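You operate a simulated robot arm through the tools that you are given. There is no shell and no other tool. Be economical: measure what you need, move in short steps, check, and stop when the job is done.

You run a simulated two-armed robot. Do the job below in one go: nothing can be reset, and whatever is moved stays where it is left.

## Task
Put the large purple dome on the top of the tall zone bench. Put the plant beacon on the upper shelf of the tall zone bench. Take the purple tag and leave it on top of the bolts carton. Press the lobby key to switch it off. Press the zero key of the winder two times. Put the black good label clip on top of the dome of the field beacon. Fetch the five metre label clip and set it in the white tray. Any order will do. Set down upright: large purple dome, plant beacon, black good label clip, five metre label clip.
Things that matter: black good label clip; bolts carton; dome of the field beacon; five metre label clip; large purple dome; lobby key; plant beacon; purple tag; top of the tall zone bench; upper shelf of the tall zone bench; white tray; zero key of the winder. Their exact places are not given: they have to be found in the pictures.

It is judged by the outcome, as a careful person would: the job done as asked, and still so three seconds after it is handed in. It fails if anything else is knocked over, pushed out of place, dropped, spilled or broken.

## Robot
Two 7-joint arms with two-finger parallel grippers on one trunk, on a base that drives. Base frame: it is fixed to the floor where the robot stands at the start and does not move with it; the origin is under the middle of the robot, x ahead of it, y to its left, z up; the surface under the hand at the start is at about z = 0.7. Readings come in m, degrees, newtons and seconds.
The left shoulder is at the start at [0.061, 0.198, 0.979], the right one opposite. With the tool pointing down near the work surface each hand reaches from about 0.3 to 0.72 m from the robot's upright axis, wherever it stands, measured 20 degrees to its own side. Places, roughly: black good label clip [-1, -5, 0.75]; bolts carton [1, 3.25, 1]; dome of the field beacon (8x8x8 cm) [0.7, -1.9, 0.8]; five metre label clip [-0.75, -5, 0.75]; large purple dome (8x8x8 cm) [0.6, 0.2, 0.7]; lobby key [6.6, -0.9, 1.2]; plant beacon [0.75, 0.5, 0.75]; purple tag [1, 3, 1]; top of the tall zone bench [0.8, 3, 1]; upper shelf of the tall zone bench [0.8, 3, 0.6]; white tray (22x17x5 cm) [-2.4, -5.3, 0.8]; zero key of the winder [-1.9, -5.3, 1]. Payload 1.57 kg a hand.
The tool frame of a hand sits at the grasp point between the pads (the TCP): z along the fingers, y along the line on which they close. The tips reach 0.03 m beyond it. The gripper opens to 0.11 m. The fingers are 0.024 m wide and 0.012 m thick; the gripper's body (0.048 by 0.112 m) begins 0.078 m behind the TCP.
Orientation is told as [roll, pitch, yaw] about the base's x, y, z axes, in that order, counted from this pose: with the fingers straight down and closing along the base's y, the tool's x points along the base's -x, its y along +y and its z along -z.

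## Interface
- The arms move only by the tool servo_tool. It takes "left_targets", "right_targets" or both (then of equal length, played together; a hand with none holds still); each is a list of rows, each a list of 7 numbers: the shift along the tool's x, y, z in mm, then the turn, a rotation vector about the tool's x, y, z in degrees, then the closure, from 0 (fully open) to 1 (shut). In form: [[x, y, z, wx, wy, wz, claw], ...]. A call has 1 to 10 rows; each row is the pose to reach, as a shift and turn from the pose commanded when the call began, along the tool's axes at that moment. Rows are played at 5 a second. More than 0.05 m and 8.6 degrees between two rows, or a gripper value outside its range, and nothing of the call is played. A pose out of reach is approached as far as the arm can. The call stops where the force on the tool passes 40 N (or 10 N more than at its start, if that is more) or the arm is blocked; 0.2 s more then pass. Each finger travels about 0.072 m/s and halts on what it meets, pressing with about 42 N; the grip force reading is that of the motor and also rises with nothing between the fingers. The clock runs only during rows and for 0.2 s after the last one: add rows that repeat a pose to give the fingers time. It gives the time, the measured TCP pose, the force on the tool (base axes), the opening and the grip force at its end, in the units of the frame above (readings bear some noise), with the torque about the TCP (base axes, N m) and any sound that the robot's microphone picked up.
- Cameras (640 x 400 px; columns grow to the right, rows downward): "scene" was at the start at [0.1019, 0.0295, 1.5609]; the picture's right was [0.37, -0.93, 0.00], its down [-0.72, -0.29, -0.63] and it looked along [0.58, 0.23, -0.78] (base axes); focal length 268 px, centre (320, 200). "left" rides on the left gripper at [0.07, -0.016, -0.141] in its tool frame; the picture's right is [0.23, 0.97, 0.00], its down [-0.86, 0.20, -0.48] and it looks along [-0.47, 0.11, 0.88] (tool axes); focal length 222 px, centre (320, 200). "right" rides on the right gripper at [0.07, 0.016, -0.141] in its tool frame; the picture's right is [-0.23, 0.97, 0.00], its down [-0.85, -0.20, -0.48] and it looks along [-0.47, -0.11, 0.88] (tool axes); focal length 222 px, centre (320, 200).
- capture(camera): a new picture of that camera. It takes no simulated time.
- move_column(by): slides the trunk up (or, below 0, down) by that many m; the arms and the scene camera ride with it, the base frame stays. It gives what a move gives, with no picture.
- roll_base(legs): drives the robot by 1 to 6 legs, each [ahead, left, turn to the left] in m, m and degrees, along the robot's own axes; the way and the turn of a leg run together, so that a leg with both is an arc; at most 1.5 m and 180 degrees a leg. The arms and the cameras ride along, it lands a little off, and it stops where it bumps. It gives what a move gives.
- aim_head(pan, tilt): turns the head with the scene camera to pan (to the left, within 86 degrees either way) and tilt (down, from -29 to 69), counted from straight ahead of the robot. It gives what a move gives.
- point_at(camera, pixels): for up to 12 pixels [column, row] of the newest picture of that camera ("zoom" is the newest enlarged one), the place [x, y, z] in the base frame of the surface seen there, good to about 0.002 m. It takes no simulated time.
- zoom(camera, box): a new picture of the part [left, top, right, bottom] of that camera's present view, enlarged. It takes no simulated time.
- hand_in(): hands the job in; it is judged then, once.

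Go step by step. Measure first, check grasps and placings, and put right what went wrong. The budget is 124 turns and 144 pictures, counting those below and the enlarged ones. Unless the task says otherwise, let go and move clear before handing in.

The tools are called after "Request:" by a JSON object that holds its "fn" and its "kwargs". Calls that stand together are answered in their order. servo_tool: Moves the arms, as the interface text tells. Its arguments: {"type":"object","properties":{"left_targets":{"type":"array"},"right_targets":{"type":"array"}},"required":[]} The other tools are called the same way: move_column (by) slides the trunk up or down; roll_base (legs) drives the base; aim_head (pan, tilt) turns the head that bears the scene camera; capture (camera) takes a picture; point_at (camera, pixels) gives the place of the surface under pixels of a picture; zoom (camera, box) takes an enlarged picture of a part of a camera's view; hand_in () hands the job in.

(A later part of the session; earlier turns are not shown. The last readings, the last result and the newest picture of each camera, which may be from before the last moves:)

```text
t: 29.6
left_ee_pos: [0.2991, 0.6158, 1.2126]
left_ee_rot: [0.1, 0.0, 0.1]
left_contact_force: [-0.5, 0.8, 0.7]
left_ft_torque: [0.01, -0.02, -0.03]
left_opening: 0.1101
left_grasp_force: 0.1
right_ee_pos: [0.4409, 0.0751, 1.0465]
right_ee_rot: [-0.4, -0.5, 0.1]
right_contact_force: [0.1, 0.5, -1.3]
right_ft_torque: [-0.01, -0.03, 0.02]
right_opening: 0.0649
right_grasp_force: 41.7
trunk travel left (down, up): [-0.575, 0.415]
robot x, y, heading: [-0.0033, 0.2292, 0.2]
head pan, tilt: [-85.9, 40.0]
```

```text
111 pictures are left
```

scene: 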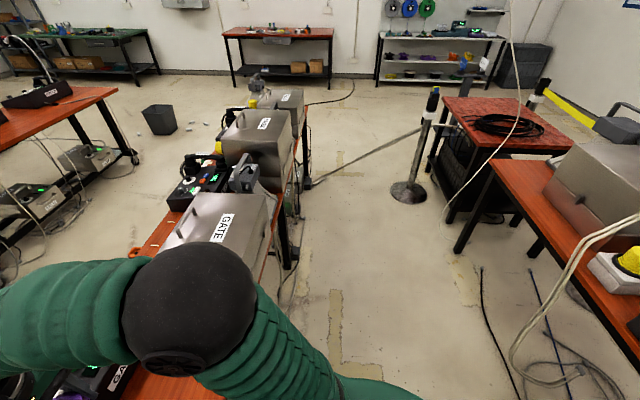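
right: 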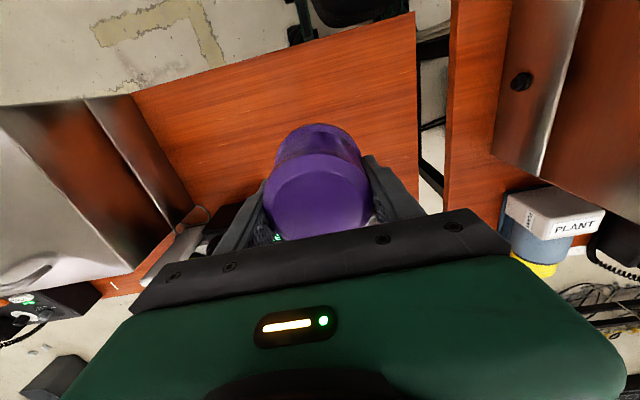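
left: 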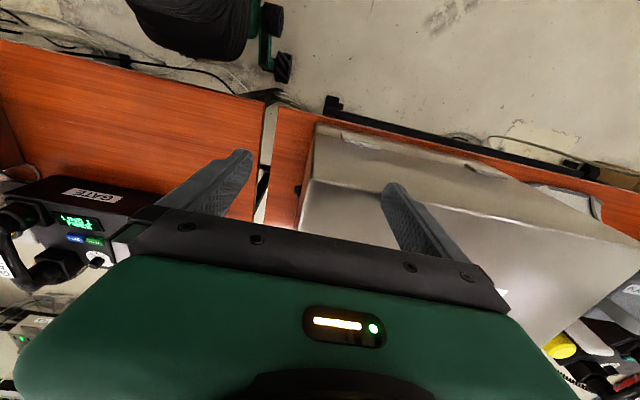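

A cable bundle rises across this aisle at y≈-2.1 (0.44 m high at x=-0.5), so the right end is a trap. I'll check the left end: aisle width, ropes, and pole.

Request:
{"fn": "aim_head", "kwargs": {"pan": 82, "tilt": 22}}

Request:
{"fn": "capture", "kwargs": {"camera": "scene"}}

Request:
{"fn": "point_at", "kwargs": {"camera": "scene", "pixels": [[300, 150], [298, 100], [302, 170], [395, 80], [400, 50], [150, 210], [260, 230], [280, 180], [345, 110], [355, 150], [330, 215], [318, 180]]}}

```text
t: 32.1
left_ee_pos: [0.2984, 0.6154, 1.2126]
left_ee_rot: [0.0, -0.3, 0.1]
left_contact_force: [-0.2, -0.7, 0.9]
left_ft_torque: [0.04, -0.05, -0.02]
left_opening: 0.1101
left_grasp_force: 0.0
right_ee_pos: [0.4399, 0.0733, 1.046]
right_ee_rot: [-0.4, -0.5, 0.0]
right_contact_force: [-1.1, 0.6, -0.1]
right_ft_torque: [0.01, 0.0, 0.02]
right_opening: 0.0649
right_grasp_force: 41.5
trunk travel left (down, up): [-0.575, 0.415]
robot x, y, heading: [-0.0062, 0.2256, 0.3]
head pan, tilt: [82.0, 22.0]
```

```text
110 pictures are left
```

scene: 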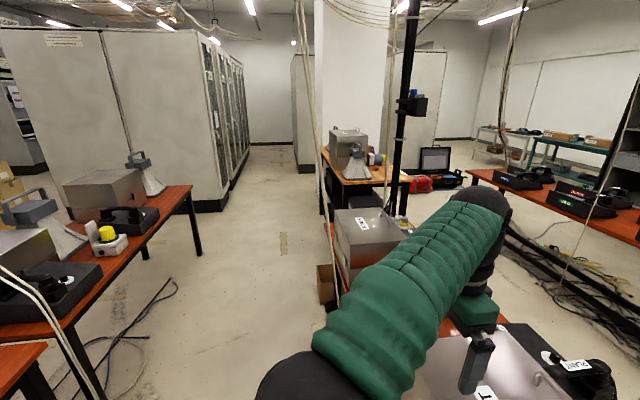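

```text
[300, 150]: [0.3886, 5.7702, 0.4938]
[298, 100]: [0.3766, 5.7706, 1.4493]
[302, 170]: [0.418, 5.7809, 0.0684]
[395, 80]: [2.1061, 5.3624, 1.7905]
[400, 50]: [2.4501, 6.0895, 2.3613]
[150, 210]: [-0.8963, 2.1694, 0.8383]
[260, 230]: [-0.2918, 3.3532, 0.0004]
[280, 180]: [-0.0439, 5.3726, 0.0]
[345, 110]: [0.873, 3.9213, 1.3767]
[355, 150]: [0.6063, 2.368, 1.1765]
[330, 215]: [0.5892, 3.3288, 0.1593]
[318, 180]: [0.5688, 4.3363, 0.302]
```

A pillar stands behind the bench at y≈3.9 with open floor beyond. I'll locate the hanging ropes and then back off and drive left to look at the bench.

Request:
{"fn": "zoom", "kwargs": {"camera": "scene", "box": [260, 80, 460, 205]}}

Request:
{"fn": "point_at", "kwargs": {"camera": "zoom", "pixels": [[150, 60], [172, 160], [185, 260], [190, 300], [460, 100], [450, 260], [435, 360], [230, 255], [470, 320], [225, 355], [300, 360], [215, 330]]}}

Request:
{"fn": "roll_base", "kwargs": {"legs": [[-0.2, 0, 0]]}}

```text
3.20 times, centred on (360, 142) of scene
```

zoom: 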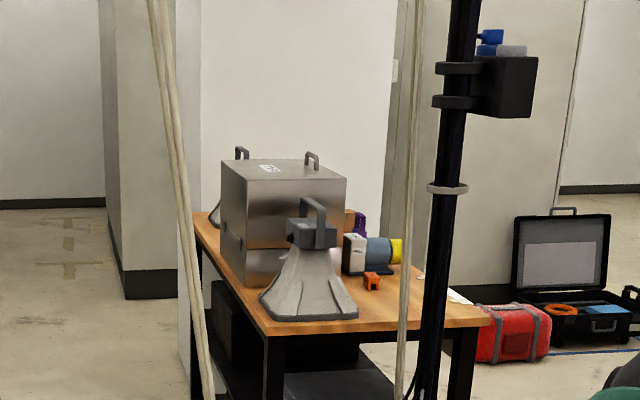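

```text
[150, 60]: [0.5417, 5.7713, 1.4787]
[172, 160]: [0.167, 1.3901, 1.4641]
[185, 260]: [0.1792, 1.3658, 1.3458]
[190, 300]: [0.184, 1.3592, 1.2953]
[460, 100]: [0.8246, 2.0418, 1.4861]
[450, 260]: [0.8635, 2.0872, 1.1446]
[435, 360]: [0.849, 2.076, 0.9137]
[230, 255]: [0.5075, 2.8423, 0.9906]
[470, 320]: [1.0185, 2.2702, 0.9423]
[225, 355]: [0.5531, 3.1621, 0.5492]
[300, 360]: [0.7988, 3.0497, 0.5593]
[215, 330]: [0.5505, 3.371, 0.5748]
```

```text
t: 33.8
left_ee_pos: [0.0942, 0.6141, 1.212]
left_ee_rot: [0.0, -0.1, -0.1]
left_contact_force: [-0.5, 0.3, 0.7]
left_ft_torque: [-0.02, 0.01, -0.02]
left_opening: 0.1099
left_grasp_force: 0.1
right_ee_pos: [0.2329, 0.0723, 1.0459]
right_ee_rot: [-0.4, -0.4, -0.2]
right_contact_force: [0.0, -0.6, -1.8]
right_ft_torque: [0.04, 0.03, -0.01]
right_opening: 0.065
right_grasp_force: 42.4
trunk travel left (down, up): [-0.575, 0.415]
robot x, y, heading: [-0.2097, 0.227, -0.1]
head pan, tilt: [82.0, 22.0]
```

Rope hangs near (0.17,1.37). I back a little more to x≈-0.38 and slide left alongside, keeping hands short of x≈0.07.

Request:
{"fn": "roll_base", "kwargs": {"legs": [[-0.17, 0, 0], [0, 1.3, 0], [0, 1.2, 0]]}}

Request:
{"fn": "aim_head", "kwargs": {"pan": 20, "tilt": 25}}

Request:
{"fn": "capture", "kwargs": {"camera": "scene"}}

Request:
{"fn": "aim_head", "kwargs": {"pan": 60, "tilt": 20}}

Request:
{"fn": "capture", "kwargs": {"camera": "scene"}}

```text
t: 47.1
left_ee_pos: [-0.0953, 3.1279, 1.2143]
left_ee_rot: [0.2, -0.2, 0.6]
left_contact_force: [0.2, 0.0, -0.8]
left_ft_torque: [0.05, 0.0, 0.02]
left_opening: 0.1101
left_grasp_force: 0.1
right_ee_pos: [0.051, 2.5865, 1.0471]
right_ee_rot: [-0.3, -0.4, 0.5]
right_contact_force: [1.0, -0.5, -1.0]
right_ft_torque: [0.0, 0.0, 0.0]
right_opening: 0.0652
right_grasp_force: 42.2
trunk travel left (down, up): [-0.575, 0.415]
robot x, y, heading: [-0.3929, 2.7372, 0.6]
head pan, tilt: [82.0, 22.0]
```

```text
t: 48.4
left_ee_pos: [-0.0961, 3.1277, 1.2119]
left_ee_rot: [0.0, -0.3, 0.6]
left_contact_force: [0.1, 0.7, 0.0]
left_ft_torque: [0.02, 0.02, 0.03]
left_opening: 0.1099
left_grasp_force: 0.0
right_ee_pos: [0.0502, 2.5868, 1.0465]
right_ee_rot: [-0.4, -0.6, 0.5]
right_contact_force: [0.2, 0.8, -0.5]
right_ft_torque: [0.01, 0.0, -0.01]
right_opening: 0.0646
right_grasp_force: 42.0
trunk travel left (down, up): [-0.575, 0.415]
robot x, y, heading: [-0.3899, 2.7357, 0.9]
head pan, tilt: [20.0, 25.0]
```

```text
108 pictures are left
```

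scene: 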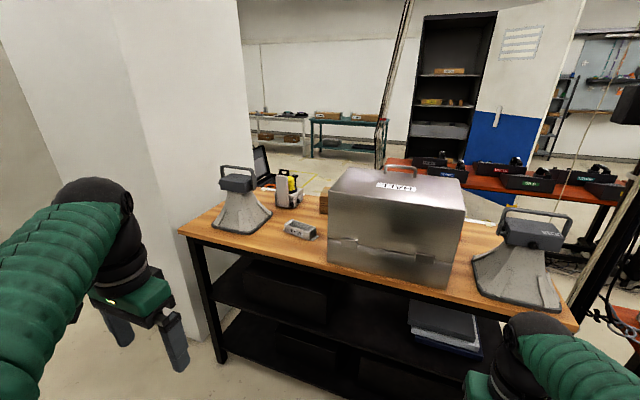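

```text
t: 49.5
left_ee_pos: [-0.0964, 3.1299, 1.2139]
left_ee_rot: [0.0, -0.2, 0.6]
left_contact_force: [-0.5, -1.3, 0.4]
left_ft_torque: [0.01, 0.02, 0.01]
left_opening: 0.1098
left_grasp_force: 0.1
right_ee_pos: [0.0501, 2.5879, 1.0459]
right_ee_rot: [-0.4, -0.5, 0.4]
right_contact_force: [0.0, 0.5, -0.7]
right_ft_torque: [-0.01, 0.01, 0.02]
right_opening: 0.065
right_grasp_force: 42.2
trunk travel left (down, up): [-0.575, 0.415]
robot x, y, heading: [-0.3926, 2.7364, 0.9]
head pan, tilt: [60.0, 20.0]
```

```text
107 pictures are left
```

scene: 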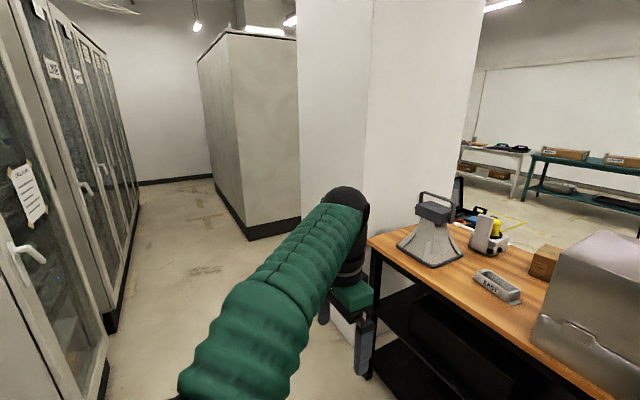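

I can see the bench top with free wood between the left horn and the steel box, around (290,250). I'll re-aim and measure a spot for the dome.

Request:
{"fn": "aim_head", "kwargs": {"pan": 20, "tilt": 40}}

Request:
{"fn": "capture", "kwargs": {"camera": "scene"}}

Request:
{"fn": "point_at", "kwargs": {"camera": "scene", "pixels": [[190, 160], [250, 170], [275, 180], [300, 190], [320, 160], [235, 145], [300, 150], [340, 200], [440, 180], [220, 260], [300, 270], [440, 260]]}}

```text
t: 50.5
left_ee_pos: [-0.0967, 3.1286, 1.2122]
left_ee_rot: [0.0, -0.2, 0.6]
left_contact_force: [-0.1, -0.5, 0.1]
left_ft_torque: [0.04, 0.02, -0.02]
left_opening: 0.1103
left_grasp_force: 0.0
right_ee_pos: [0.0496, 2.5893, 1.0461]
right_ee_rot: [-0.4, -0.4, 0.6]
right_contact_force: [-0.3, 0.2, 1.0]
right_ft_torque: [-0.04, 0.01, -0.01]
right_opening: 0.0646
right_grasp_force: 41.9
trunk travel left (down, up): [-0.575, 0.415]
robot x, y, heading: [-0.39, 2.7357, 0.7]
head pan, tilt: [20.0, 40.0]
```

```text
106 pictures are left
```

scene: 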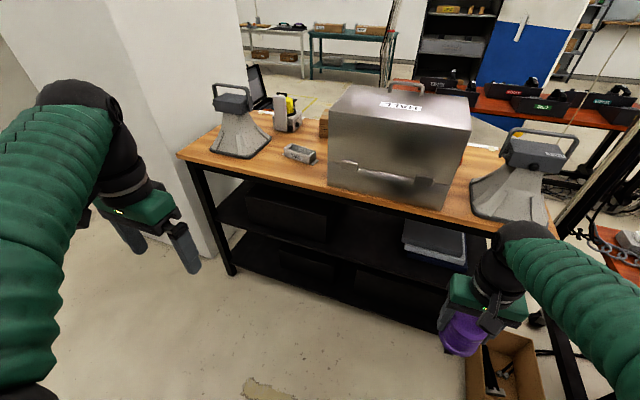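

```text
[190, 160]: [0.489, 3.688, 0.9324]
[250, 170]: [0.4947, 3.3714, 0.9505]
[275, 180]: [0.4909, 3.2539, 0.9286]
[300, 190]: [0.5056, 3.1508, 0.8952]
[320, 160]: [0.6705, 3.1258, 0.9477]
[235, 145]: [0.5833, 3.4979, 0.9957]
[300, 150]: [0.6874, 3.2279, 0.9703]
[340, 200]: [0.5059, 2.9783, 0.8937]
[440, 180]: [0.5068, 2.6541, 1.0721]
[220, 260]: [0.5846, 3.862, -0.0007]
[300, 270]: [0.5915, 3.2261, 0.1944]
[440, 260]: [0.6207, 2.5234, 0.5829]
```

Bench front edge is x≈0.49, top z≈0.948, and (0.56,3.20) is free. I drive left 0.63 then ahead 0.42 so the right hand comes over it.

Request:
{"fn": "roll_base", "kwargs": {"legs": [[0, 0.63, -0.7], [0.42, 0, 0]]}}

Request:
{"fn": "aim_head", "kwargs": {"pan": -10, "tilt": 55}}

Request:
{"fn": "capture", "kwargs": {"camera": "scene"}}

Request:
{"fn": "capture", "kwargs": {"camera": "right"}}

```text
t: 56.3
left_ee_pos: [0.3436, 3.7367, 1.2135]
left_ee_rot: [0.1, -0.1, -1.4]
left_contact_force: [0.2, 0.8, -0.3]
left_ft_torque: [0.0, 0.01, -0.01]
left_opening: 0.11
left_grasp_force: 0.0
right_ee_pos: [0.4704, 3.1917, 1.047]
right_ee_rot: [-0.4, -0.6, -1.6]
right_contact_force: [0.4, -0.6, -1.0]
right_ft_torque: [0.0, -0.01, -0.02]
right_opening: 0.0647
right_grasp_force: 41.5
trunk travel left (down, up): [-0.575, 0.415]
robot x, y, heading: [0.0347, 3.3542, -1.3]
head pan, tilt: [20.0, 40.0]
```

```text
t: 57.2
left_ee_pos: [0.3433, 3.7371, 1.2123]
left_ee_rot: [0.2, -0.2, -1.3]
left_contact_force: [0.1, 0.4, -0.3]
left_ft_torque: [-0.03, 0.0, 0.02]
left_opening: 0.11
left_grasp_force: 0.1
right_ee_pos: [0.4716, 3.1925, 1.0467]
right_ee_rot: [-0.4, -0.5, -1.6]
right_contact_force: [0.5, -0.6, -1.5]
right_ft_torque: [0.01, -0.05, -0.01]
right_opening: 0.065
right_grasp_force: 41.9
trunk travel left (down, up): [-0.575, 0.415]
robot x, y, heading: [0.037, 3.358, -1.2]
head pan, tilt: [-10.0, 55.0]
```

```text
105 pictures are left
```

scene: 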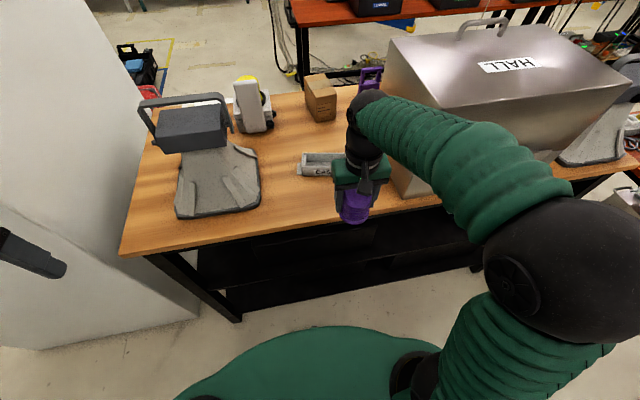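

```text
104 pictures are left
```

right: 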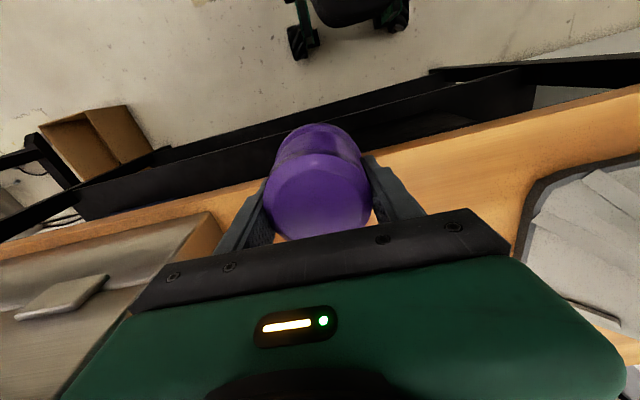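

I see the carton at (320,95) and a purple item at (370,78). I'll measure them, the tray at (318,165), and free wood near (290,215).

Request:
{"fn": "point_at", "kwargs": {"camera": "scene", "pixels": [[318, 85], [320, 108], [370, 78], [300, 175], [335, 155], [290, 215], [270, 200], [255, 180], [285, 230], [310, 205], [260, 120], [300, 160]]}}

Request:
{"fn": "zoom", "kwargs": {"camera": "scene", "box": [220, 50, 420, 250]}}

```text
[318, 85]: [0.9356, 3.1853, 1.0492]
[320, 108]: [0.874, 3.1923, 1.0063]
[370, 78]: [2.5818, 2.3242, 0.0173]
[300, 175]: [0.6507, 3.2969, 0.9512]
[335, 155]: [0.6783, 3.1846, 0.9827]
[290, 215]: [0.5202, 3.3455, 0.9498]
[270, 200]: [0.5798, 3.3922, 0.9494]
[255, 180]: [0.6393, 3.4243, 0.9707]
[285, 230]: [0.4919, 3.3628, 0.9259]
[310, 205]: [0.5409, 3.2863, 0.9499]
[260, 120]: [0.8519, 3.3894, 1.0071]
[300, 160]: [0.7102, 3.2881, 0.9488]
```

```text
2.00 times, centred on (320, 150) of scene
```

zoom: 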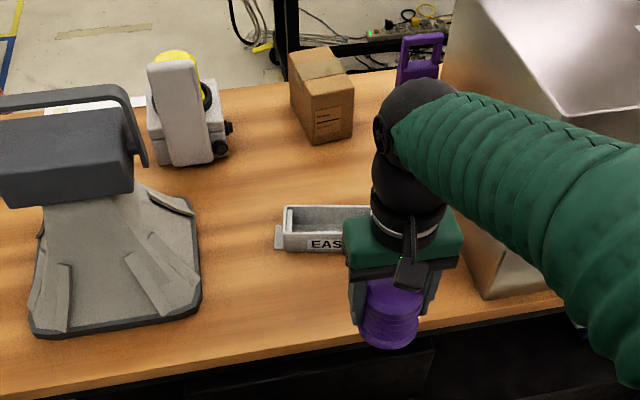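

I'll set the dome at about (0.558,3.27): across first, then down to TCP z≈0.994, and look before releasing.

Request:
{"fn": "servo_tool", "kwargs": {"right_targets": [[-29, 27, -3, 0, 0, 0, 0.8], [-58, 54, -3, 0, 0, 0, 0.8], [-86, 80, -3, 0, 0, 0, 0.8], [-86, 80, 25, 0, 0, 0, 0.8], [-86, 80, 45, 0, 0, 0, 0.8], [-86, 80, 52, 0, 0, 0, 0.8], [-86, 80, 52, 0, 0, 0, 0.8]]}}

Request:
{"fn": "capture", "kwargs": {"camera": "right"}}

```text
t: 58.8
left_ee_pos: [0.3439, 3.7374, 1.211]
left_ee_rot: [0.0, -0.2, -1.3]
left_contact_force: [0.3, -0.8, 0.2]
left_ft_torque: [0.04, -0.04, -0.03]
left_opening: 0.11
left_grasp_force: 0.0
right_ee_pos: [0.5612, 3.2691, 0.995]
right_ee_rot: [-0.3, -0.5, -1.7]
right_contact_force: [0.6, 0.3, -1.5]
right_ft_torque: [-0.04, 0.0, 0.0]
right_opening: 0.0648
right_grasp_force: 42.3
trunk travel left (down, up): [-0.575, 0.415]
robot x, y, heading: [0.0383, 3.3566, -1.4]
head pan, tilt: [-10.0, 55.0]
```

```text
102 pictures are left
```

right: 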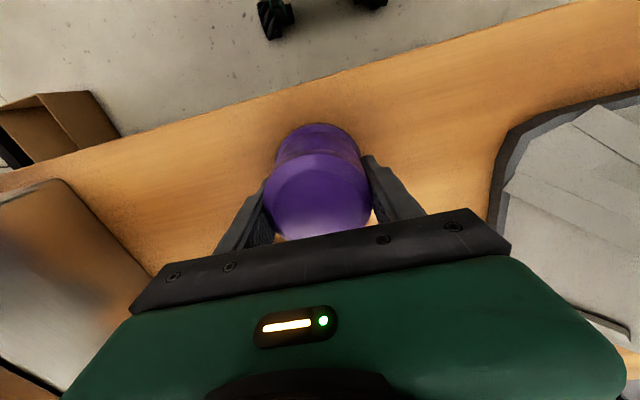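

Nothing is touched yet; I lower 2 mm, open, and rise clear.

Request:
{"fn": "servo_tool", "kwargs": {"right_targets": [[0, 0, 2, 0, 0, 0, 0.8], [0, 0, 2, 0, 0, 0, 0.4], [0, 0, 2, 0, 0, 0, 0.1], [0, 0, 2, 0, 0, 0, 0.1], [0, 0, -40, 0, 0, 0, 0.1], [0, 0, -80, 0, 0, 0, 0.1], [0, 0, -120, 0, 0, 0, 0.1], [0, 0, -160, 0, 0, 0, 0.1], [40, 0, -190, 0, 0, 0, 0.1], [80, 0, -210, 0, 0, 0, 0.1]]}}

Request:
{"fn": "capture", "kwargs": {"camera": "scene"}}

Request:
{"fn": "zoom", "kwargs": {"camera": "scene", "box": [220, 50, 420, 250]}}

Request:
{"fn": "point_at", "kwargs": {"camera": "zoom", "pixels": [[320, 60], [330, 100], [297, 60], [325, 130], [345, 75], [410, 60], [410, 90], [420, 45], [380, 100], [340, 260], [410, 200], [300, 180]]}}

```text
t: 61.0
left_ee_pos: [0.3422, 3.7379, 1.2135]
left_ee_rot: [0.0, -0.3, -1.4]
left_contact_force: [-0.7, -0.1, 0.0]
left_ft_torque: [-0.01, -0.05, 0.02]
left_opening: 0.1098
left_grasp_force: 0.0
right_ee_pos: [0.4743, 3.2772, 1.2053]
right_ee_rot: [-0.5, -0.6, -1.6]
right_contact_force: [-0.8, -0.7, 0.1]
right_ft_torque: [0.02, -0.02, -0.05]
right_opening: 0.0989
right_grasp_force: 0.0
trunk travel left (down, up): [-0.575, 0.415]
robot x, y, heading: [0.032, 3.3559, -1.3]
head pan, tilt: [-10.0, 55.0]
```

```text
101 pictures are left
```

scene: 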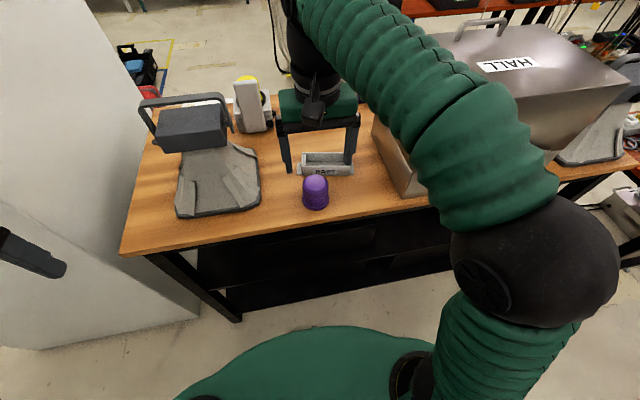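

```text
2.00 times, centred on (320, 150) of scene
```

zoom: 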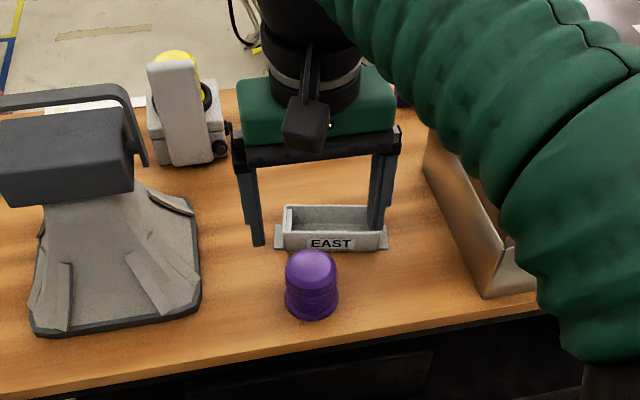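

```text
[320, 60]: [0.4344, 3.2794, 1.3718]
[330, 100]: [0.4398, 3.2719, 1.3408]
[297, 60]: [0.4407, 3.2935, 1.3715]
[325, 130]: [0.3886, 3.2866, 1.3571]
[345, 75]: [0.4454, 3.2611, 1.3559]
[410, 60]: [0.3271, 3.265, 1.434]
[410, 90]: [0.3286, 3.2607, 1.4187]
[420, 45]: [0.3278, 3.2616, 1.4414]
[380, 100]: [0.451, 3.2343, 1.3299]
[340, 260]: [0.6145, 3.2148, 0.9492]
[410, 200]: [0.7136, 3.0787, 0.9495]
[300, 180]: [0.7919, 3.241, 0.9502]
```

The dome stands upright on the bench top. The tag and carton (x≈0.95) are better reached from the far side, so I'll back off and drive past the pillar to look for the way round.

Request:
{"fn": "roll_base", "kwargs": {"legs": [[-0.38, 0, 1.3], [0, 1.45, 0]]}}

Request:
{"fn": "aim_head", "kwargs": {"pan": 0, "tilt": 25}}

Request:
{"fn": "capture", "kwargs": {"camera": "scene"}}

Request:
{"fn": "point_at", "kwargs": {"camera": "scene", "pixels": [[320, 200], [320, 150], [250, 200], [400, 200], [320, 120], [200, 150], [450, 150], [380, 130], [260, 130], [320, 250]]}}

```text
t: 70.3
left_ee_pos: [-0.0537, 5.2155, 1.2134]
left_ee_rot: [0.0, -0.2, 0.1]
left_contact_force: [0.1, 0.2, -0.5]
left_ft_torque: [-0.04, 0.02, 0.01]
left_opening: 0.1097
left_grasp_force: 0.1
right_ee_pos: [0.0924, 4.7591, 1.2046]
right_ee_rot: [-0.5, -0.5, 0.0]
right_contact_force: [-0.5, 0.3, 0.2]
right_ft_torque: [0.02, 0.01, -0.04]
right_opening: 0.099
right_grasp_force: 0.0
trunk travel left (down, up): [-0.575, 0.415]
robot x, y, heading: [-0.3478, 4.8284, 0.1]
head pan, tilt: [-10.0, 55.0]
```

```text
t: 71.3
left_ee_pos: [-0.0542, 5.2173, 1.2139]
left_ee_rot: [0.0, -0.2, 0.2]
left_contact_force: [-0.9, 0.5, 0.1]
left_ft_torque: [-0.03, 0.0, 0.02]
left_opening: 0.1101
left_grasp_force: 0.1
right_ee_pos: [0.0915, 4.7611, 1.2042]
right_ee_rot: [-0.5, -0.6, 0.0]
right_contact_force: [-0.3, 0.0, -0.6]
right_ft_torque: [0.0, 0.02, 0.0]
right_opening: 0.0993
right_grasp_force: 0.0
trunk travel left (down, up): [-0.575, 0.415]
robot x, y, heading: [-0.3531, 4.83, 0.2]
head pan, tilt: [0.0, 25.0]
```

```text
99 pictures are left
```

scene: 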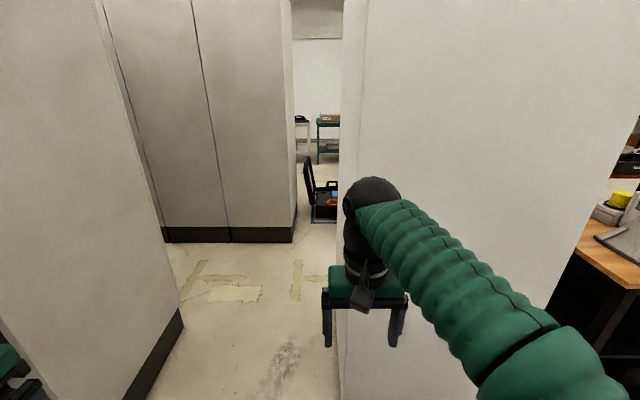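

```text
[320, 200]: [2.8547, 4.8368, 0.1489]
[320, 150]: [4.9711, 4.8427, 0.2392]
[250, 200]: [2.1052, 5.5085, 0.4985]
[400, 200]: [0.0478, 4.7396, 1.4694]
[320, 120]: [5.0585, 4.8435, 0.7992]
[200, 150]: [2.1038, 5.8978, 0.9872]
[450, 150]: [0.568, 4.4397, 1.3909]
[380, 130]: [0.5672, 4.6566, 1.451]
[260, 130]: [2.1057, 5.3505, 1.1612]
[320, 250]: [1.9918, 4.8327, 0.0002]
```

The passage runs between the pillar (y<4.78) and cabinet (y>5.77). I drive to y≈5.27, then ahead to x≈1.3, and look right.

Request:
{"fn": "roll_base", "kwargs": {"legs": [[0, 0.44, 0], [1.3, 0, 0], [0.3, 0, 0]]}}

Request:
{"fn": "aim_head", "kwargs": {"pan": -70, "tilt": 30}}

Request:
{"fn": "capture", "kwargs": {"camera": "scene"}}

Request:
{"fn": "point_at", "kwargs": {"camera": "scene", "pixels": [[320, 200], [320, 150], [250, 200], [400, 200], [320, 120], [200, 150], [450, 200], [380, 130], [260, 130], [320, 250], [500, 250], [150, 250]]}}

```text
t: 81.8
left_ee_pos: [1.5335, 5.7093, 1.2129]
left_ee_rot: [0.0, -0.2, 1.8]
left_contact_force: [-0.4, -0.2, 0.4]
left_ft_torque: [0.0, 0.0, 0.0]
left_opening: 0.1097
left_grasp_force: 0.2
right_ee_pos: [1.6935, 5.2556, 1.2042]
right_ee_rot: [-0.3, -0.6, 1.8]
right_contact_force: [0.2, 0.2, 0.8]
right_ft_torque: [0.01, 0.0, 0.02]
right_opening: 0.0991
right_grasp_force: 0.0
trunk travel left (down, up): [-0.575, 0.415]
robot x, y, heading: [1.2476, 5.309, 1.9]
head pan, tilt: [0.0, 25.0]
```

```text
t: 83.2
left_ee_pos: [1.5351, 5.7096, 1.2125]
left_ee_rot: [0.0, -0.2, 1.8]
left_contact_force: [0.1, 0.1, 0.0]
left_ft_torque: [-0.01, 0.02, 0.01]
left_opening: 0.1102
left_grasp_force: 0.0
right_ee_pos: [1.6938, 5.2562, 1.2043]
right_ee_rot: [-0.4, -0.6, 1.7]
right_contact_force: [1.1, -0.2, -0.1]
right_ft_torque: [0.02, 0.03, 0.01]
right_opening: 0.0989
right_grasp_force: 0.0
trunk travel left (down, up): [-0.575, 0.415]
robot x, y, heading: [1.2505, 5.3103, 2.1]
head pan, tilt: [-70.0, 30.0]
```

```text
98 pictures are left
```

scene: 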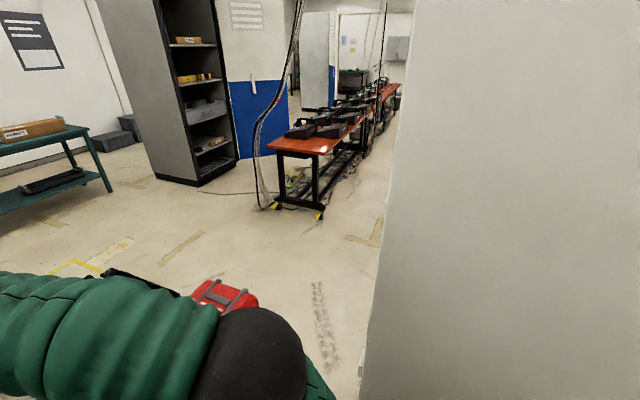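

```text
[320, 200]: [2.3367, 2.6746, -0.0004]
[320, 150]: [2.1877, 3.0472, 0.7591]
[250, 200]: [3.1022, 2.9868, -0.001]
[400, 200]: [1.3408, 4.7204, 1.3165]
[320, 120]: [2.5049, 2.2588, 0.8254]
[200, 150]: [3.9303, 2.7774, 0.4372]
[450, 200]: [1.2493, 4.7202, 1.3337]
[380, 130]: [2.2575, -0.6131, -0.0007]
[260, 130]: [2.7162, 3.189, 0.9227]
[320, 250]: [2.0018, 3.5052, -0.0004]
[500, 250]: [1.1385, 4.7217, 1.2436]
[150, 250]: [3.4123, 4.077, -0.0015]
```

Pillar ends at x≈1.36, y≈4.72, and the corridor lies ahead. I locate the red bag at (225,295), then turn right and drive into the corridor.

Request:
{"fn": "point_at", "kwargs": {"camera": "scene", "pixels": [[245, 300], [210, 295], [225, 285], [330, 360], [310, 290]]}}

Request:
{"fn": "roll_base", "kwargs": {"legs": [[0.25, 0, -2], [0, 0, -90], [0, 0.22, 0]]}}

Request:
{"fn": "aim_head", "kwargs": {"pan": 0, "tilt": 30}}

Request:
{"fn": "capture", "kwargs": {"camera": "scene"}}

```text
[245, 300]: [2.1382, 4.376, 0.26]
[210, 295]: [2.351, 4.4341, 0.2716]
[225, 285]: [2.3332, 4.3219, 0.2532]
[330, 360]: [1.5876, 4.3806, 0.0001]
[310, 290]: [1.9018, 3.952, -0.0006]
```

```text
t: 90.1
left_ee_pos: [2.0947, 5.0057, 1.2154]
left_ee_rot: [0.4, -0.1, -90.9]
left_contact_force: [-0.7, 0.1, 0.6]
left_ft_torque: [-0.02, 0.03, 0.02]
left_opening: 0.11
left_grasp_force: 0.0
right_ee_pos: [1.6339, 4.8716, 1.2033]
right_ee_rot: [0.0, -0.6, -91.3]
right_contact_force: [-0.3, 1.0, -0.3]
right_ft_torque: [-0.01, -0.04, -0.03]
right_opening: 0.0992
right_grasp_force: 0.1
trunk travel left (down, up): [-0.575, 0.415]
robot x, y, heading: [1.72, 5.3137, -90.8]
head pan, tilt: [-70.0, 30.0]
```

```text
t: 91.5
left_ee_pos: [2.1013, 5.0062, 1.2137]
left_ee_rot: [0.1, -0.2, -91.0]
left_contact_force: [0.5, -0.7, -0.7]
left_ft_torque: [0.02, -0.06, 0.03]
left_opening: 0.1099
left_grasp_force: 0.0
right_ee_pos: [1.6411, 4.8704, 1.2049]
right_ee_rot: [-0.4, -0.6, -91.1]
right_contact_force: [-0.8, -0.6, -0.1]
right_ft_torque: [-0.01, 0.02, -0.03]
right_opening: 0.0989
right_grasp_force: 0.1
trunk travel left (down, up): [-0.575, 0.415]
robot x, y, heading: [1.72, 5.3114, -91.0]
head pan, tilt: [0.0, 30.0]
```

```text
97 pictures are left
```

scene: 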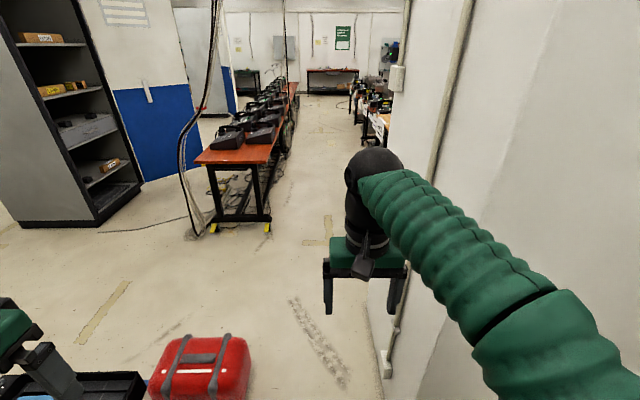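

The right elbow is close to the pillar's side when passing. I'll measure the elbow's extent before moving.

Request:
{"fn": "aim_head", "kwargs": {"pan": -60, "tilt": 50}}

Request:
{"fn": "capture", "kwargs": {"camera": "scene"}}

Request:
{"fn": "point_at", "kwargs": {"camera": "scene", "pixels": [[320, 200], [380, 200], [420, 250], [350, 150], [300, 250], [450, 150], [400, 100], [320, 100], [450, 300]]}}

```text
t: 92.8
left_ee_pos: [2.1014, 5.0059, 1.2133]
left_ee_rot: [0.2, -0.2, -91.0]
left_contact_force: [0.5, -0.3, 0.4]
left_ft_torque: [0.04, -0.01, 0.04]
left_opening: 0.1101
left_grasp_force: 0.1
right_ee_pos: [1.6414, 4.8709, 1.2037]
right_ee_rot: [-0.5, -0.6, -91.2]
right_contact_force: [0.0, 0.1, 0.1]
right_ft_torque: [0.03, -0.01, 0.0]
right_opening: 0.0991
right_grasp_force: 0.0
trunk travel left (down, up): [-0.575, 0.415]
robot x, y, heading: [1.7204, 5.3115, -90.5]
head pan, tilt: [-60.0, 50.0]
```

```text
96 pictures are left
```

scene: 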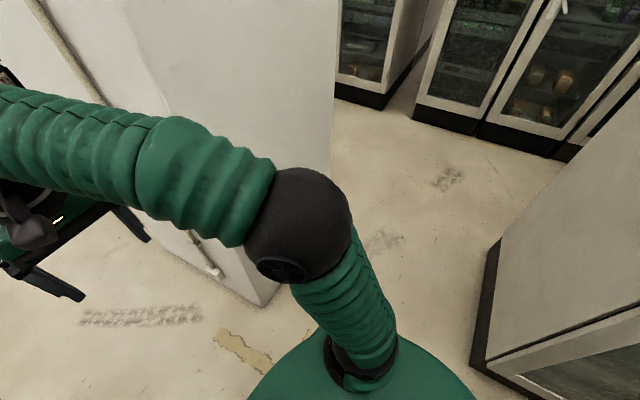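

```text
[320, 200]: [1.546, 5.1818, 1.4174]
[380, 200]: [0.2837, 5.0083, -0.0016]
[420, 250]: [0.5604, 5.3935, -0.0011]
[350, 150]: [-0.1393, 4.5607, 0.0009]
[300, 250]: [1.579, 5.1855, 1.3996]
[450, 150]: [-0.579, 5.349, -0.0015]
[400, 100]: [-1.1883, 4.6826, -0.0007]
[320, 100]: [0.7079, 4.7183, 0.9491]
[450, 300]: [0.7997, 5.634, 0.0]
```

The elbow reaches only to x≈1.45, so passing at x=1.72 is fine. I drive ahead 2.1 m and turn to face the bench.

Request:
{"fn": "roll_base", "kwargs": {"legs": [[1.4, 0, 0.8], [0.7, 0, 0], [0, 0, -90]]}}

Request:
{"fn": "aim_head", "kwargs": {"pan": 0, "tilt": 35}}

Request:
{"fn": "capture", "kwargs": {"camera": "scene"}}

```text
t: 106.7
left_ee_pos: [1.4088, 2.8538, 1.2141]
left_ee_rot: [0.1, -0.1, -177.4]
left_contact_force: [-0.1, 0.5, 1.4]
left_ft_torque: [0.01, -0.03, -0.01]
left_opening: 0.1099
left_grasp_force: 0.2
right_ee_pos: [1.2444, 3.3055, 1.2039]
right_ee_rot: [-0.4, -0.7, -177.6]
right_contact_force: [-0.2, 0.0, -0.1]
right_ft_torque: [0.01, 0.01, 0.0]
right_opening: 0.099
right_grasp_force: 0.0
trunk travel left (down, up): [-0.575, 0.415]
robot x, y, heading: [1.6872, 3.2551, -177.5]
head pan, tilt: [-60.0, 50.0]
```

```text
t: 108.0
left_ee_pos: [1.4088, 2.8529, 1.2144]
left_ee_rot: [0.2, -0.2, -177.5]
left_contact_force: [0.3, 0.9, 0.6]
left_ft_torque: [-0.01, -0.02, -0.01]
left_opening: 0.1102
left_grasp_force: 0.1
right_ee_pos: [1.2436, 3.305, 1.2044]
right_ee_rot: [-0.3, -0.6, -177.5]
right_contact_force: [-0.2, 0.5, -0.3]
right_ft_torque: [0.0, -0.04, 0.02]
right_opening: 0.0989
right_grasp_force: 0.0
trunk travel left (down, up): [-0.575, 0.415]
robot x, y, heading: [1.6848, 3.257, -177.2]
head pan, tilt: [0.0, 35.0]
```

```text
95 pictures are left
```

scene: 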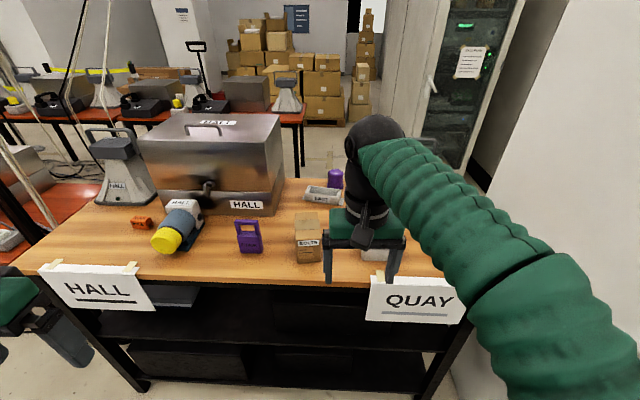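

Now BOLTS carton (308,230) and the purple tag (248,237) are plain. I zoom and measure.

Request:
{"fn": "zoom", "kwargs": {"camera": "scene", "box": [200, 190, 360, 290]}}

Request:
{"fn": "point_at", "kwargs": {"camera": "zoom", "pixels": [[150, 140], [160, 240], [185, 130], [195, 200], [235, 240], [240, 140], [250, 250], [430, 120], [470, 110], [390, 110], [485, 160], [430, 280]]}}

```text
4.00 times, centred on (280, 240) of scene
```

zoom: 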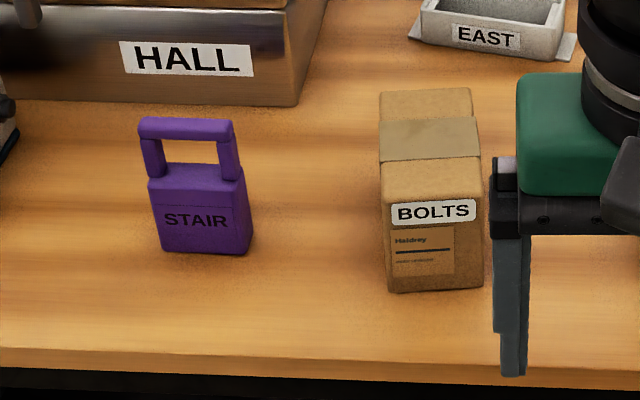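

```text
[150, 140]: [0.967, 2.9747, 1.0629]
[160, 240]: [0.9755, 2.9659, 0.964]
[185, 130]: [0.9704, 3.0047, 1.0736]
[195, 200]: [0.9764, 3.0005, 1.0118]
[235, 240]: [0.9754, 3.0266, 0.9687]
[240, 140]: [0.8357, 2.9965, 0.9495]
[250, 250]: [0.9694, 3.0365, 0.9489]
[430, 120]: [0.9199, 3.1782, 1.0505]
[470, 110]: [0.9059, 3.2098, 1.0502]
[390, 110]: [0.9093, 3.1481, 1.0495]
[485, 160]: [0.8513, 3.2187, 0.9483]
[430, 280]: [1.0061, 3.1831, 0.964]
```

Tag: y 2.963–3.032, front x≈0.976, top ≈1.075; carton top z=1.05 around (0.945,3.18). I retract the right hand and roll up 0.25 m while squaring the heading.

Request:
{"fn": "servo_tool", "kwargs": {"right_targets": [[35, -20, -25, 0, 0, 0, 0], [70, -40, -50, 0, 0, 0, 0], [110, -60, -70, 0, 0, 0, 0], [110, -60, -70, 0, 0, 0, 0]]}}

Request:
{"fn": "roll_base", "kwargs": {"legs": [[0.25, 0, -2.7]]}}

Request:
{"fn": "aim_head", "kwargs": {"pan": 10, "tilt": 50}}

Request:
{"fn": "capture", "kwargs": {"camera": "scene"}}

Request:
{"fn": "capture", "kwargs": {"camera": "left"}}

```text
t: 109.0
left_ee_pos: [1.4074, 2.854, 1.2134]
left_ee_rot: [0.1, -0.2, -177.4]
left_contact_force: [0.2, 0.4, 0.2]
left_ft_torque: [0.0, 0.01, -0.02]
left_opening: 0.1099
left_grasp_force: 0.1
right_ee_pos: [1.3509, 3.3703, 1.2747]
right_ee_rot: [-0.4, -0.6, -177.6]
right_contact_force: [0.2, 0.1, -0.1]
right_ft_torque: [-0.02, -0.03, 0.01]
right_opening: 0.1098
right_grasp_force: 0.0
trunk travel left (down, up): [-0.575, 0.415]
robot x, y, heading: [1.6897, 3.2566, -177.3]
head pan, tilt: [0.0, 35.0]
```

```text
t: 110.8
left_ee_pos: [1.15, 2.8609, 1.2126]
left_ee_rot: [0.1, -0.3, 179.9]
left_contact_force: [0.2, -0.4, 0.2]
left_ft_torque: [-0.02, 0.03, 0.02]
left_opening: 0.11
left_grasp_force: 0.1
right_ee_pos: [1.1161, 3.3794, 1.2748]
right_ee_rot: [-0.4, -0.7, 179.7]
right_contact_force: [0.5, -0.5, -0.2]
right_ft_torque: [0.02, 0.0, -0.06]
right_opening: 0.1101
right_grasp_force: 0.2
trunk travel left (down, up): [-0.575, 0.415]
robot x, y, heading: [1.4423, 3.2476, -180.1]
head pan, tilt: [0.0, 35.0]
```

```text
t: 111.6
left_ee_pos: [1.1474, 2.862, 1.2129]
left_ee_rot: [0.1, -0.1, 179.9]
left_contact_force: [-0.2, 0.2, -0.6]
left_ft_torque: [0.03, -0.01, 0.01]
left_opening: 0.1102
left_grasp_force: 0.0
right_ee_pos: [1.114, 3.379, 1.274]
right_ee_rot: [-0.4, -0.6, 179.7]
right_contact_force: [-0.5, -0.2, -0.3]
right_ft_torque: [-0.03, -0.02, -0.03]
right_opening: 0.1099
right_grasp_force: 0.1
trunk travel left (down, up): [-0.575, 0.415]
robot x, y, heading: [1.449, 3.2516, -180.1]
head pan, tilt: [10.0, 50.0]
```

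```text
93 pictures are left
```

scene: 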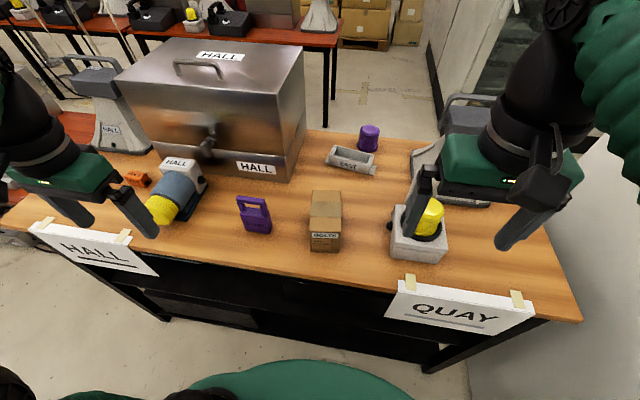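

```text
92 pictures are left
```

left: 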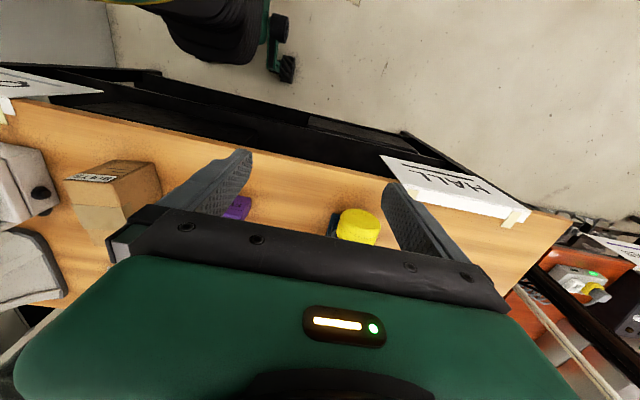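

I zoom on the tag and carton from here for accurate extents.

Request:
{"fn": "zoom", "kwargs": {"camera": "scene", "box": [220, 170, 380, 270]}}

Request:
{"fn": "point_at", "kwargs": {"camera": "zoom", "pixels": [[90, 110], [120, 135], [175, 150], [140, 170], [85, 195], [200, 190], [205, 250], [160, 110], [365, 95], [480, 95], [370, 240], [485, 240]]}}

```text
4.00 times, centred on (300, 220) of scene
```

zoom: 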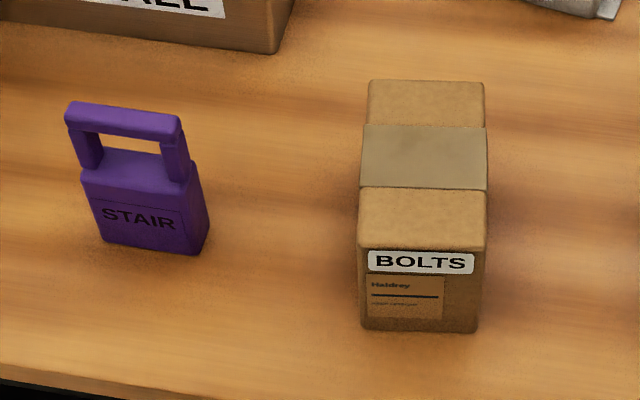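

```text
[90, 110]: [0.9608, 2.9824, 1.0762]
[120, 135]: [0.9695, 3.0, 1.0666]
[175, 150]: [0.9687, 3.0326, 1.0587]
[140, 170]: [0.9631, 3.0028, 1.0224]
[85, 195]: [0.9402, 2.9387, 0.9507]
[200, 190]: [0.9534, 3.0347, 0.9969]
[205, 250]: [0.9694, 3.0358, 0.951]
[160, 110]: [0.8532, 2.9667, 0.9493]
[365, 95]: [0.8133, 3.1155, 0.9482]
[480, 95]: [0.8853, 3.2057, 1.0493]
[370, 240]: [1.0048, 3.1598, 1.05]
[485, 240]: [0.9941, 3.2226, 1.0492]
```

Tag centre ≈(0.960,2.998), body top 1.023. Left hand goes over at height, then down to TCP z≈1.006.

Request:
{"fn": "servo_tool", "kwargs": {"left_targets": [[-38, -28, 0, 0, 0, 0, 0], [-76, -56, 0, 0, 0, 0, 0], [-114, -84, 0, 0, 0, 0, 0], [-152, -112, 0, 0, 0, 0, 0], [-188, -136, 0, 0, 0, 0, 0], [-188, -136, 45, 0, 0, 0, 0], [-188, -136, 83, 0, 0, 0, 0], [-188, -136, 83, 0, 0, 0, 0]]}}

Request:
{"fn": "capture", "kwargs": {"camera": "left"}}

Request:
{"fn": "zoom", "kwargs": {"camera": "scene", "box": [160, 120, 400, 270]}}

```text
t: 113.4
left_ee_pos: [0.9566, 3.0035, 1.1303]
left_ee_rot: [0.0, -0.3, 180.0]
left_contact_force: [0.6, 0.3, -0.4]
left_ft_torque: [-0.02, -0.01, 0.0]
left_opening: 0.1099
left_grasp_force: 0.0
right_ee_pos: [1.1131, 3.3791, 1.2741]
right_ee_rot: [-0.4, -0.6, 179.7]
right_contact_force: [0.6, 0.3, 0.1]
right_ft_torque: [0.0, -0.01, 0.02]
right_opening: 0.1098
right_grasp_force: 0.0
trunk travel left (down, up): [-0.575, 0.415]
robot x, y, heading: [1.4464, 3.2498, -179.8]
head pan, tilt: [10.0, 50.0]
```

```text
90 pictures are left
```

left: 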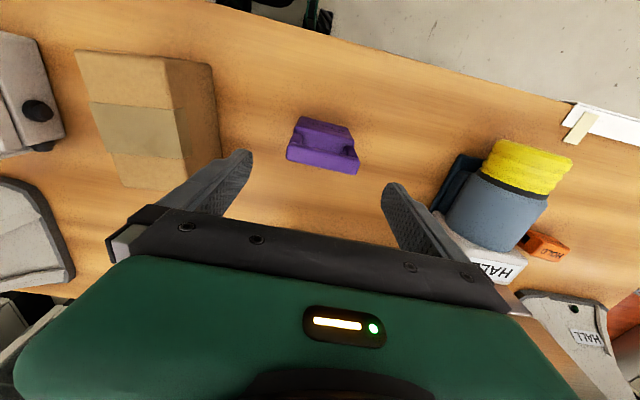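

```text
2.67 times, centred on (280, 195) of scene
```

zoom: 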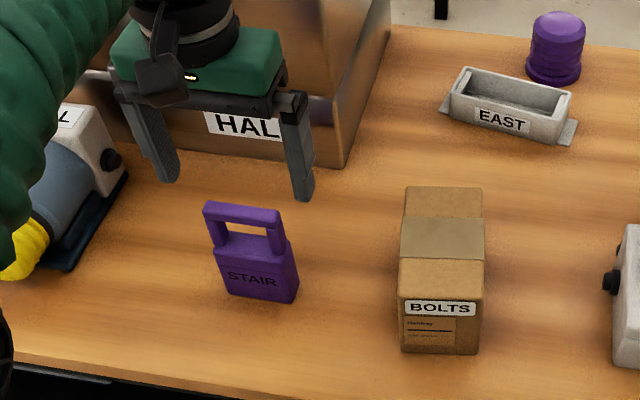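

I verify the tag's position from the hand camera at (325,150).

Request:
{"fn": "point_at", "kwargs": {"camera": "left", "pixels": [[322, 158], [295, 150], [352, 160], [330, 133], [300, 122], [320, 150], [290, 158], [356, 170]]}}

```text
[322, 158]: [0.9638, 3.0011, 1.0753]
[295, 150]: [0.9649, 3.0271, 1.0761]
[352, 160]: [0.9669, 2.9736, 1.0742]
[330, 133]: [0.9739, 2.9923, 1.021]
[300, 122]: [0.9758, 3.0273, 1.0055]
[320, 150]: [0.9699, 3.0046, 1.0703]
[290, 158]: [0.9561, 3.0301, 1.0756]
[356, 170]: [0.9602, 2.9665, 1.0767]
```

Aligned within 5 mm. I descend and close.

Request:
{"fn": "servo_tool", "kwargs": {"left_targets": [[4, 4, 40, 0, 0, 0, 0], [4, 4, 80, 0, 0, 0, 0], [4, 4, 110, 0, 0, 0, 0], [4, 4, 123, 0, 0, 0, 0], [4, 4, 123, 0, 0, 0, 0], [4, 4, 123, 0, 0, 0, 0.4], [4, 4, 123, 0, 0, 0, 0.7], [4, 4, 123, 0, 0, 0, 0.7]]}}

```text
t: 115.2
left_ee_pos: [0.964, 2.9954, 1.008]
left_ee_rot: [0.1, -0.2, 179.9]
left_contact_force: [0.5, 0.3, 0.4]
left_ft_torque: [0.08, 0.01, 0.0]
left_opening: 0.0701
left_grasp_force: 41.1
right_ee_pos: [1.1152, 3.3797, 1.2742]
right_ee_rot: [-0.4, -0.6, 179.7]
right_contact_force: [-0.4, -0.3, 0.6]
right_ft_torque: [-0.01, 0.02, 0.02]
right_opening: 0.1099
right_grasp_force: 0.0
trunk travel left (down, up): [-0.575, 0.415]
robot x, y, heading: [1.4445, 3.253, -180.0]
head pan, tilt: [10.0, 50.0]
```

Gripped at 0.070 m. I lift 16 cm, shift over the carton's middle, and lower to just above its top.

Request:
{"fn": "servo_tool", "kwargs": {"left_targets": [[0, 0, -45, 0, 0, 0, 0.7], [0, 0, -90, 0, 0, 0, 0.7], [0, 0, -135, 0, 0, 0, 0.7], [0, -40, -155, 0, 0, 0, 0.7], [-5, -85, -155, 0, 0, 0, 0.7], [-10, -130, -155, 0, 0, 0, 0.7], [-17, -170, -155, 0, 0, 0, 0.7], [-17, -190, -155, 0, 0, 0, 0.7], [-17, -190, -120, 0, 0, 0, 0.7], [-17, -190, -107, 0, 0, 0, 0.7]]}}

Request:
{"fn": "capture", "kwargs": {"camera": "left"}}

Request:
{"fn": "zoom", "kwargs": {"camera": "scene", "box": [200, 120, 440, 270]}}

```text
t: 117.4
left_ee_pos: [0.9459, 3.1861, 1.1136]
left_ee_rot: [0.0, -0.2, 179.8]
left_contact_force: [-0.5, -0.1, -1.9]
left_ft_torque: [-0.01, 0.01, -0.03]
left_opening: 0.0698
left_grasp_force: 41.8
right_ee_pos: [1.1138, 3.3803, 1.275]
right_ee_rot: [-0.5, -0.7, 179.7]
right_contact_force: [0.0, -0.4, 0.0]
right_ft_torque: [0.0, 0.0, -0.01]
right_opening: 0.1097
right_grasp_force: 0.1
trunk travel left (down, up): [-0.575, 0.415]
robot x, y, heading: [1.447, 3.2452, -180.1]
head pan, tilt: [10.0, 50.0]
```

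```text
88 pictures are left
```

left: 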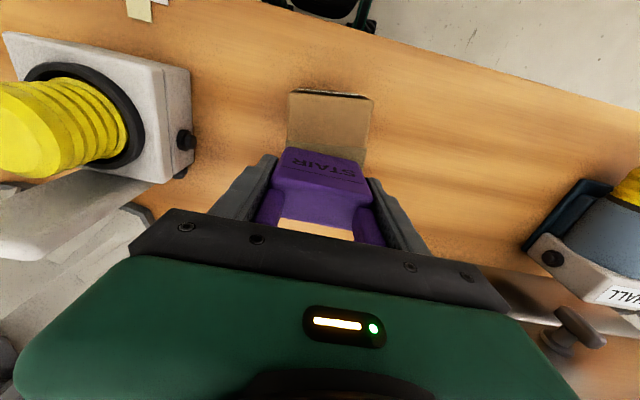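

```text
2.67 times, centred on (320, 195) of scene
```

zoom: 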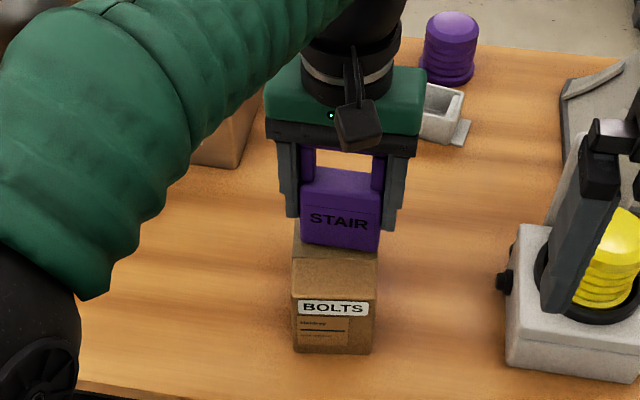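

The tag is over the carton's top, well centred. I lower about 4 mm, open gently, and rise.

Request:
{"fn": "servo_tool", "kwargs": {"left_targets": [[0, 0, 2, 0, 0, 0, 0.7], [0, 0, 4, 0, 0, 0, 0.7], [0, 0, 4, 0, 0, 0, 0.3], [0, 0, 4, 0, 0, 0, 0.1], [0, 0, 4, 0, 0, 0, 0.1], [0, 0, -30, 0, 0, 0, 0.1], [0, 0, -70, 0, 0, 0, 0.1], [0, 0, -110, 0, 0, 0, 0.1], [0, 0, -150, 0, 0, 0, 0.1], [40, 20, -160, 0, 0, 0, 0.1]]}}

Request:
{"fn": "zoom", "kwargs": {"camera": "scene", "box": [200, 120, 440, 270]}}

```text
t: 119.6
left_ee_pos: [0.9928, 3.1636, 1.2761]
left_ee_rot: [0.1, -0.5, 179.9]
left_contact_force: [1.2, 0.0, 0.3]
left_ft_torque: [-0.02, 0.01, 0.0]
left_opening: 0.0991
left_grasp_force: 0.1
left hand out of reach, approached as far as the arm can: row 9
right_ee_pos: [1.1189, 3.3793, 1.2769]
right_ee_rot: [-0.4, -0.9, 179.7]
right_contact_force: [0.1, 0.4, -0.4]
right_ft_torque: [0.02, 0.06, 0.01]
right_opening: 0.1101
right_grasp_force: 0.0
trunk travel left (down, up): [-0.575, 0.415]
robot x, y, heading: [1.4445, 3.2525, -180.1]
head pan, tilt: [10.0, 50.0]
```

```text
2.67 times, centred on (320, 195) of scene
```

zoom: 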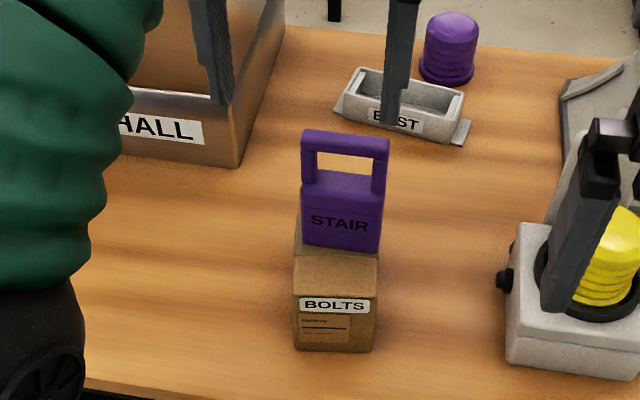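

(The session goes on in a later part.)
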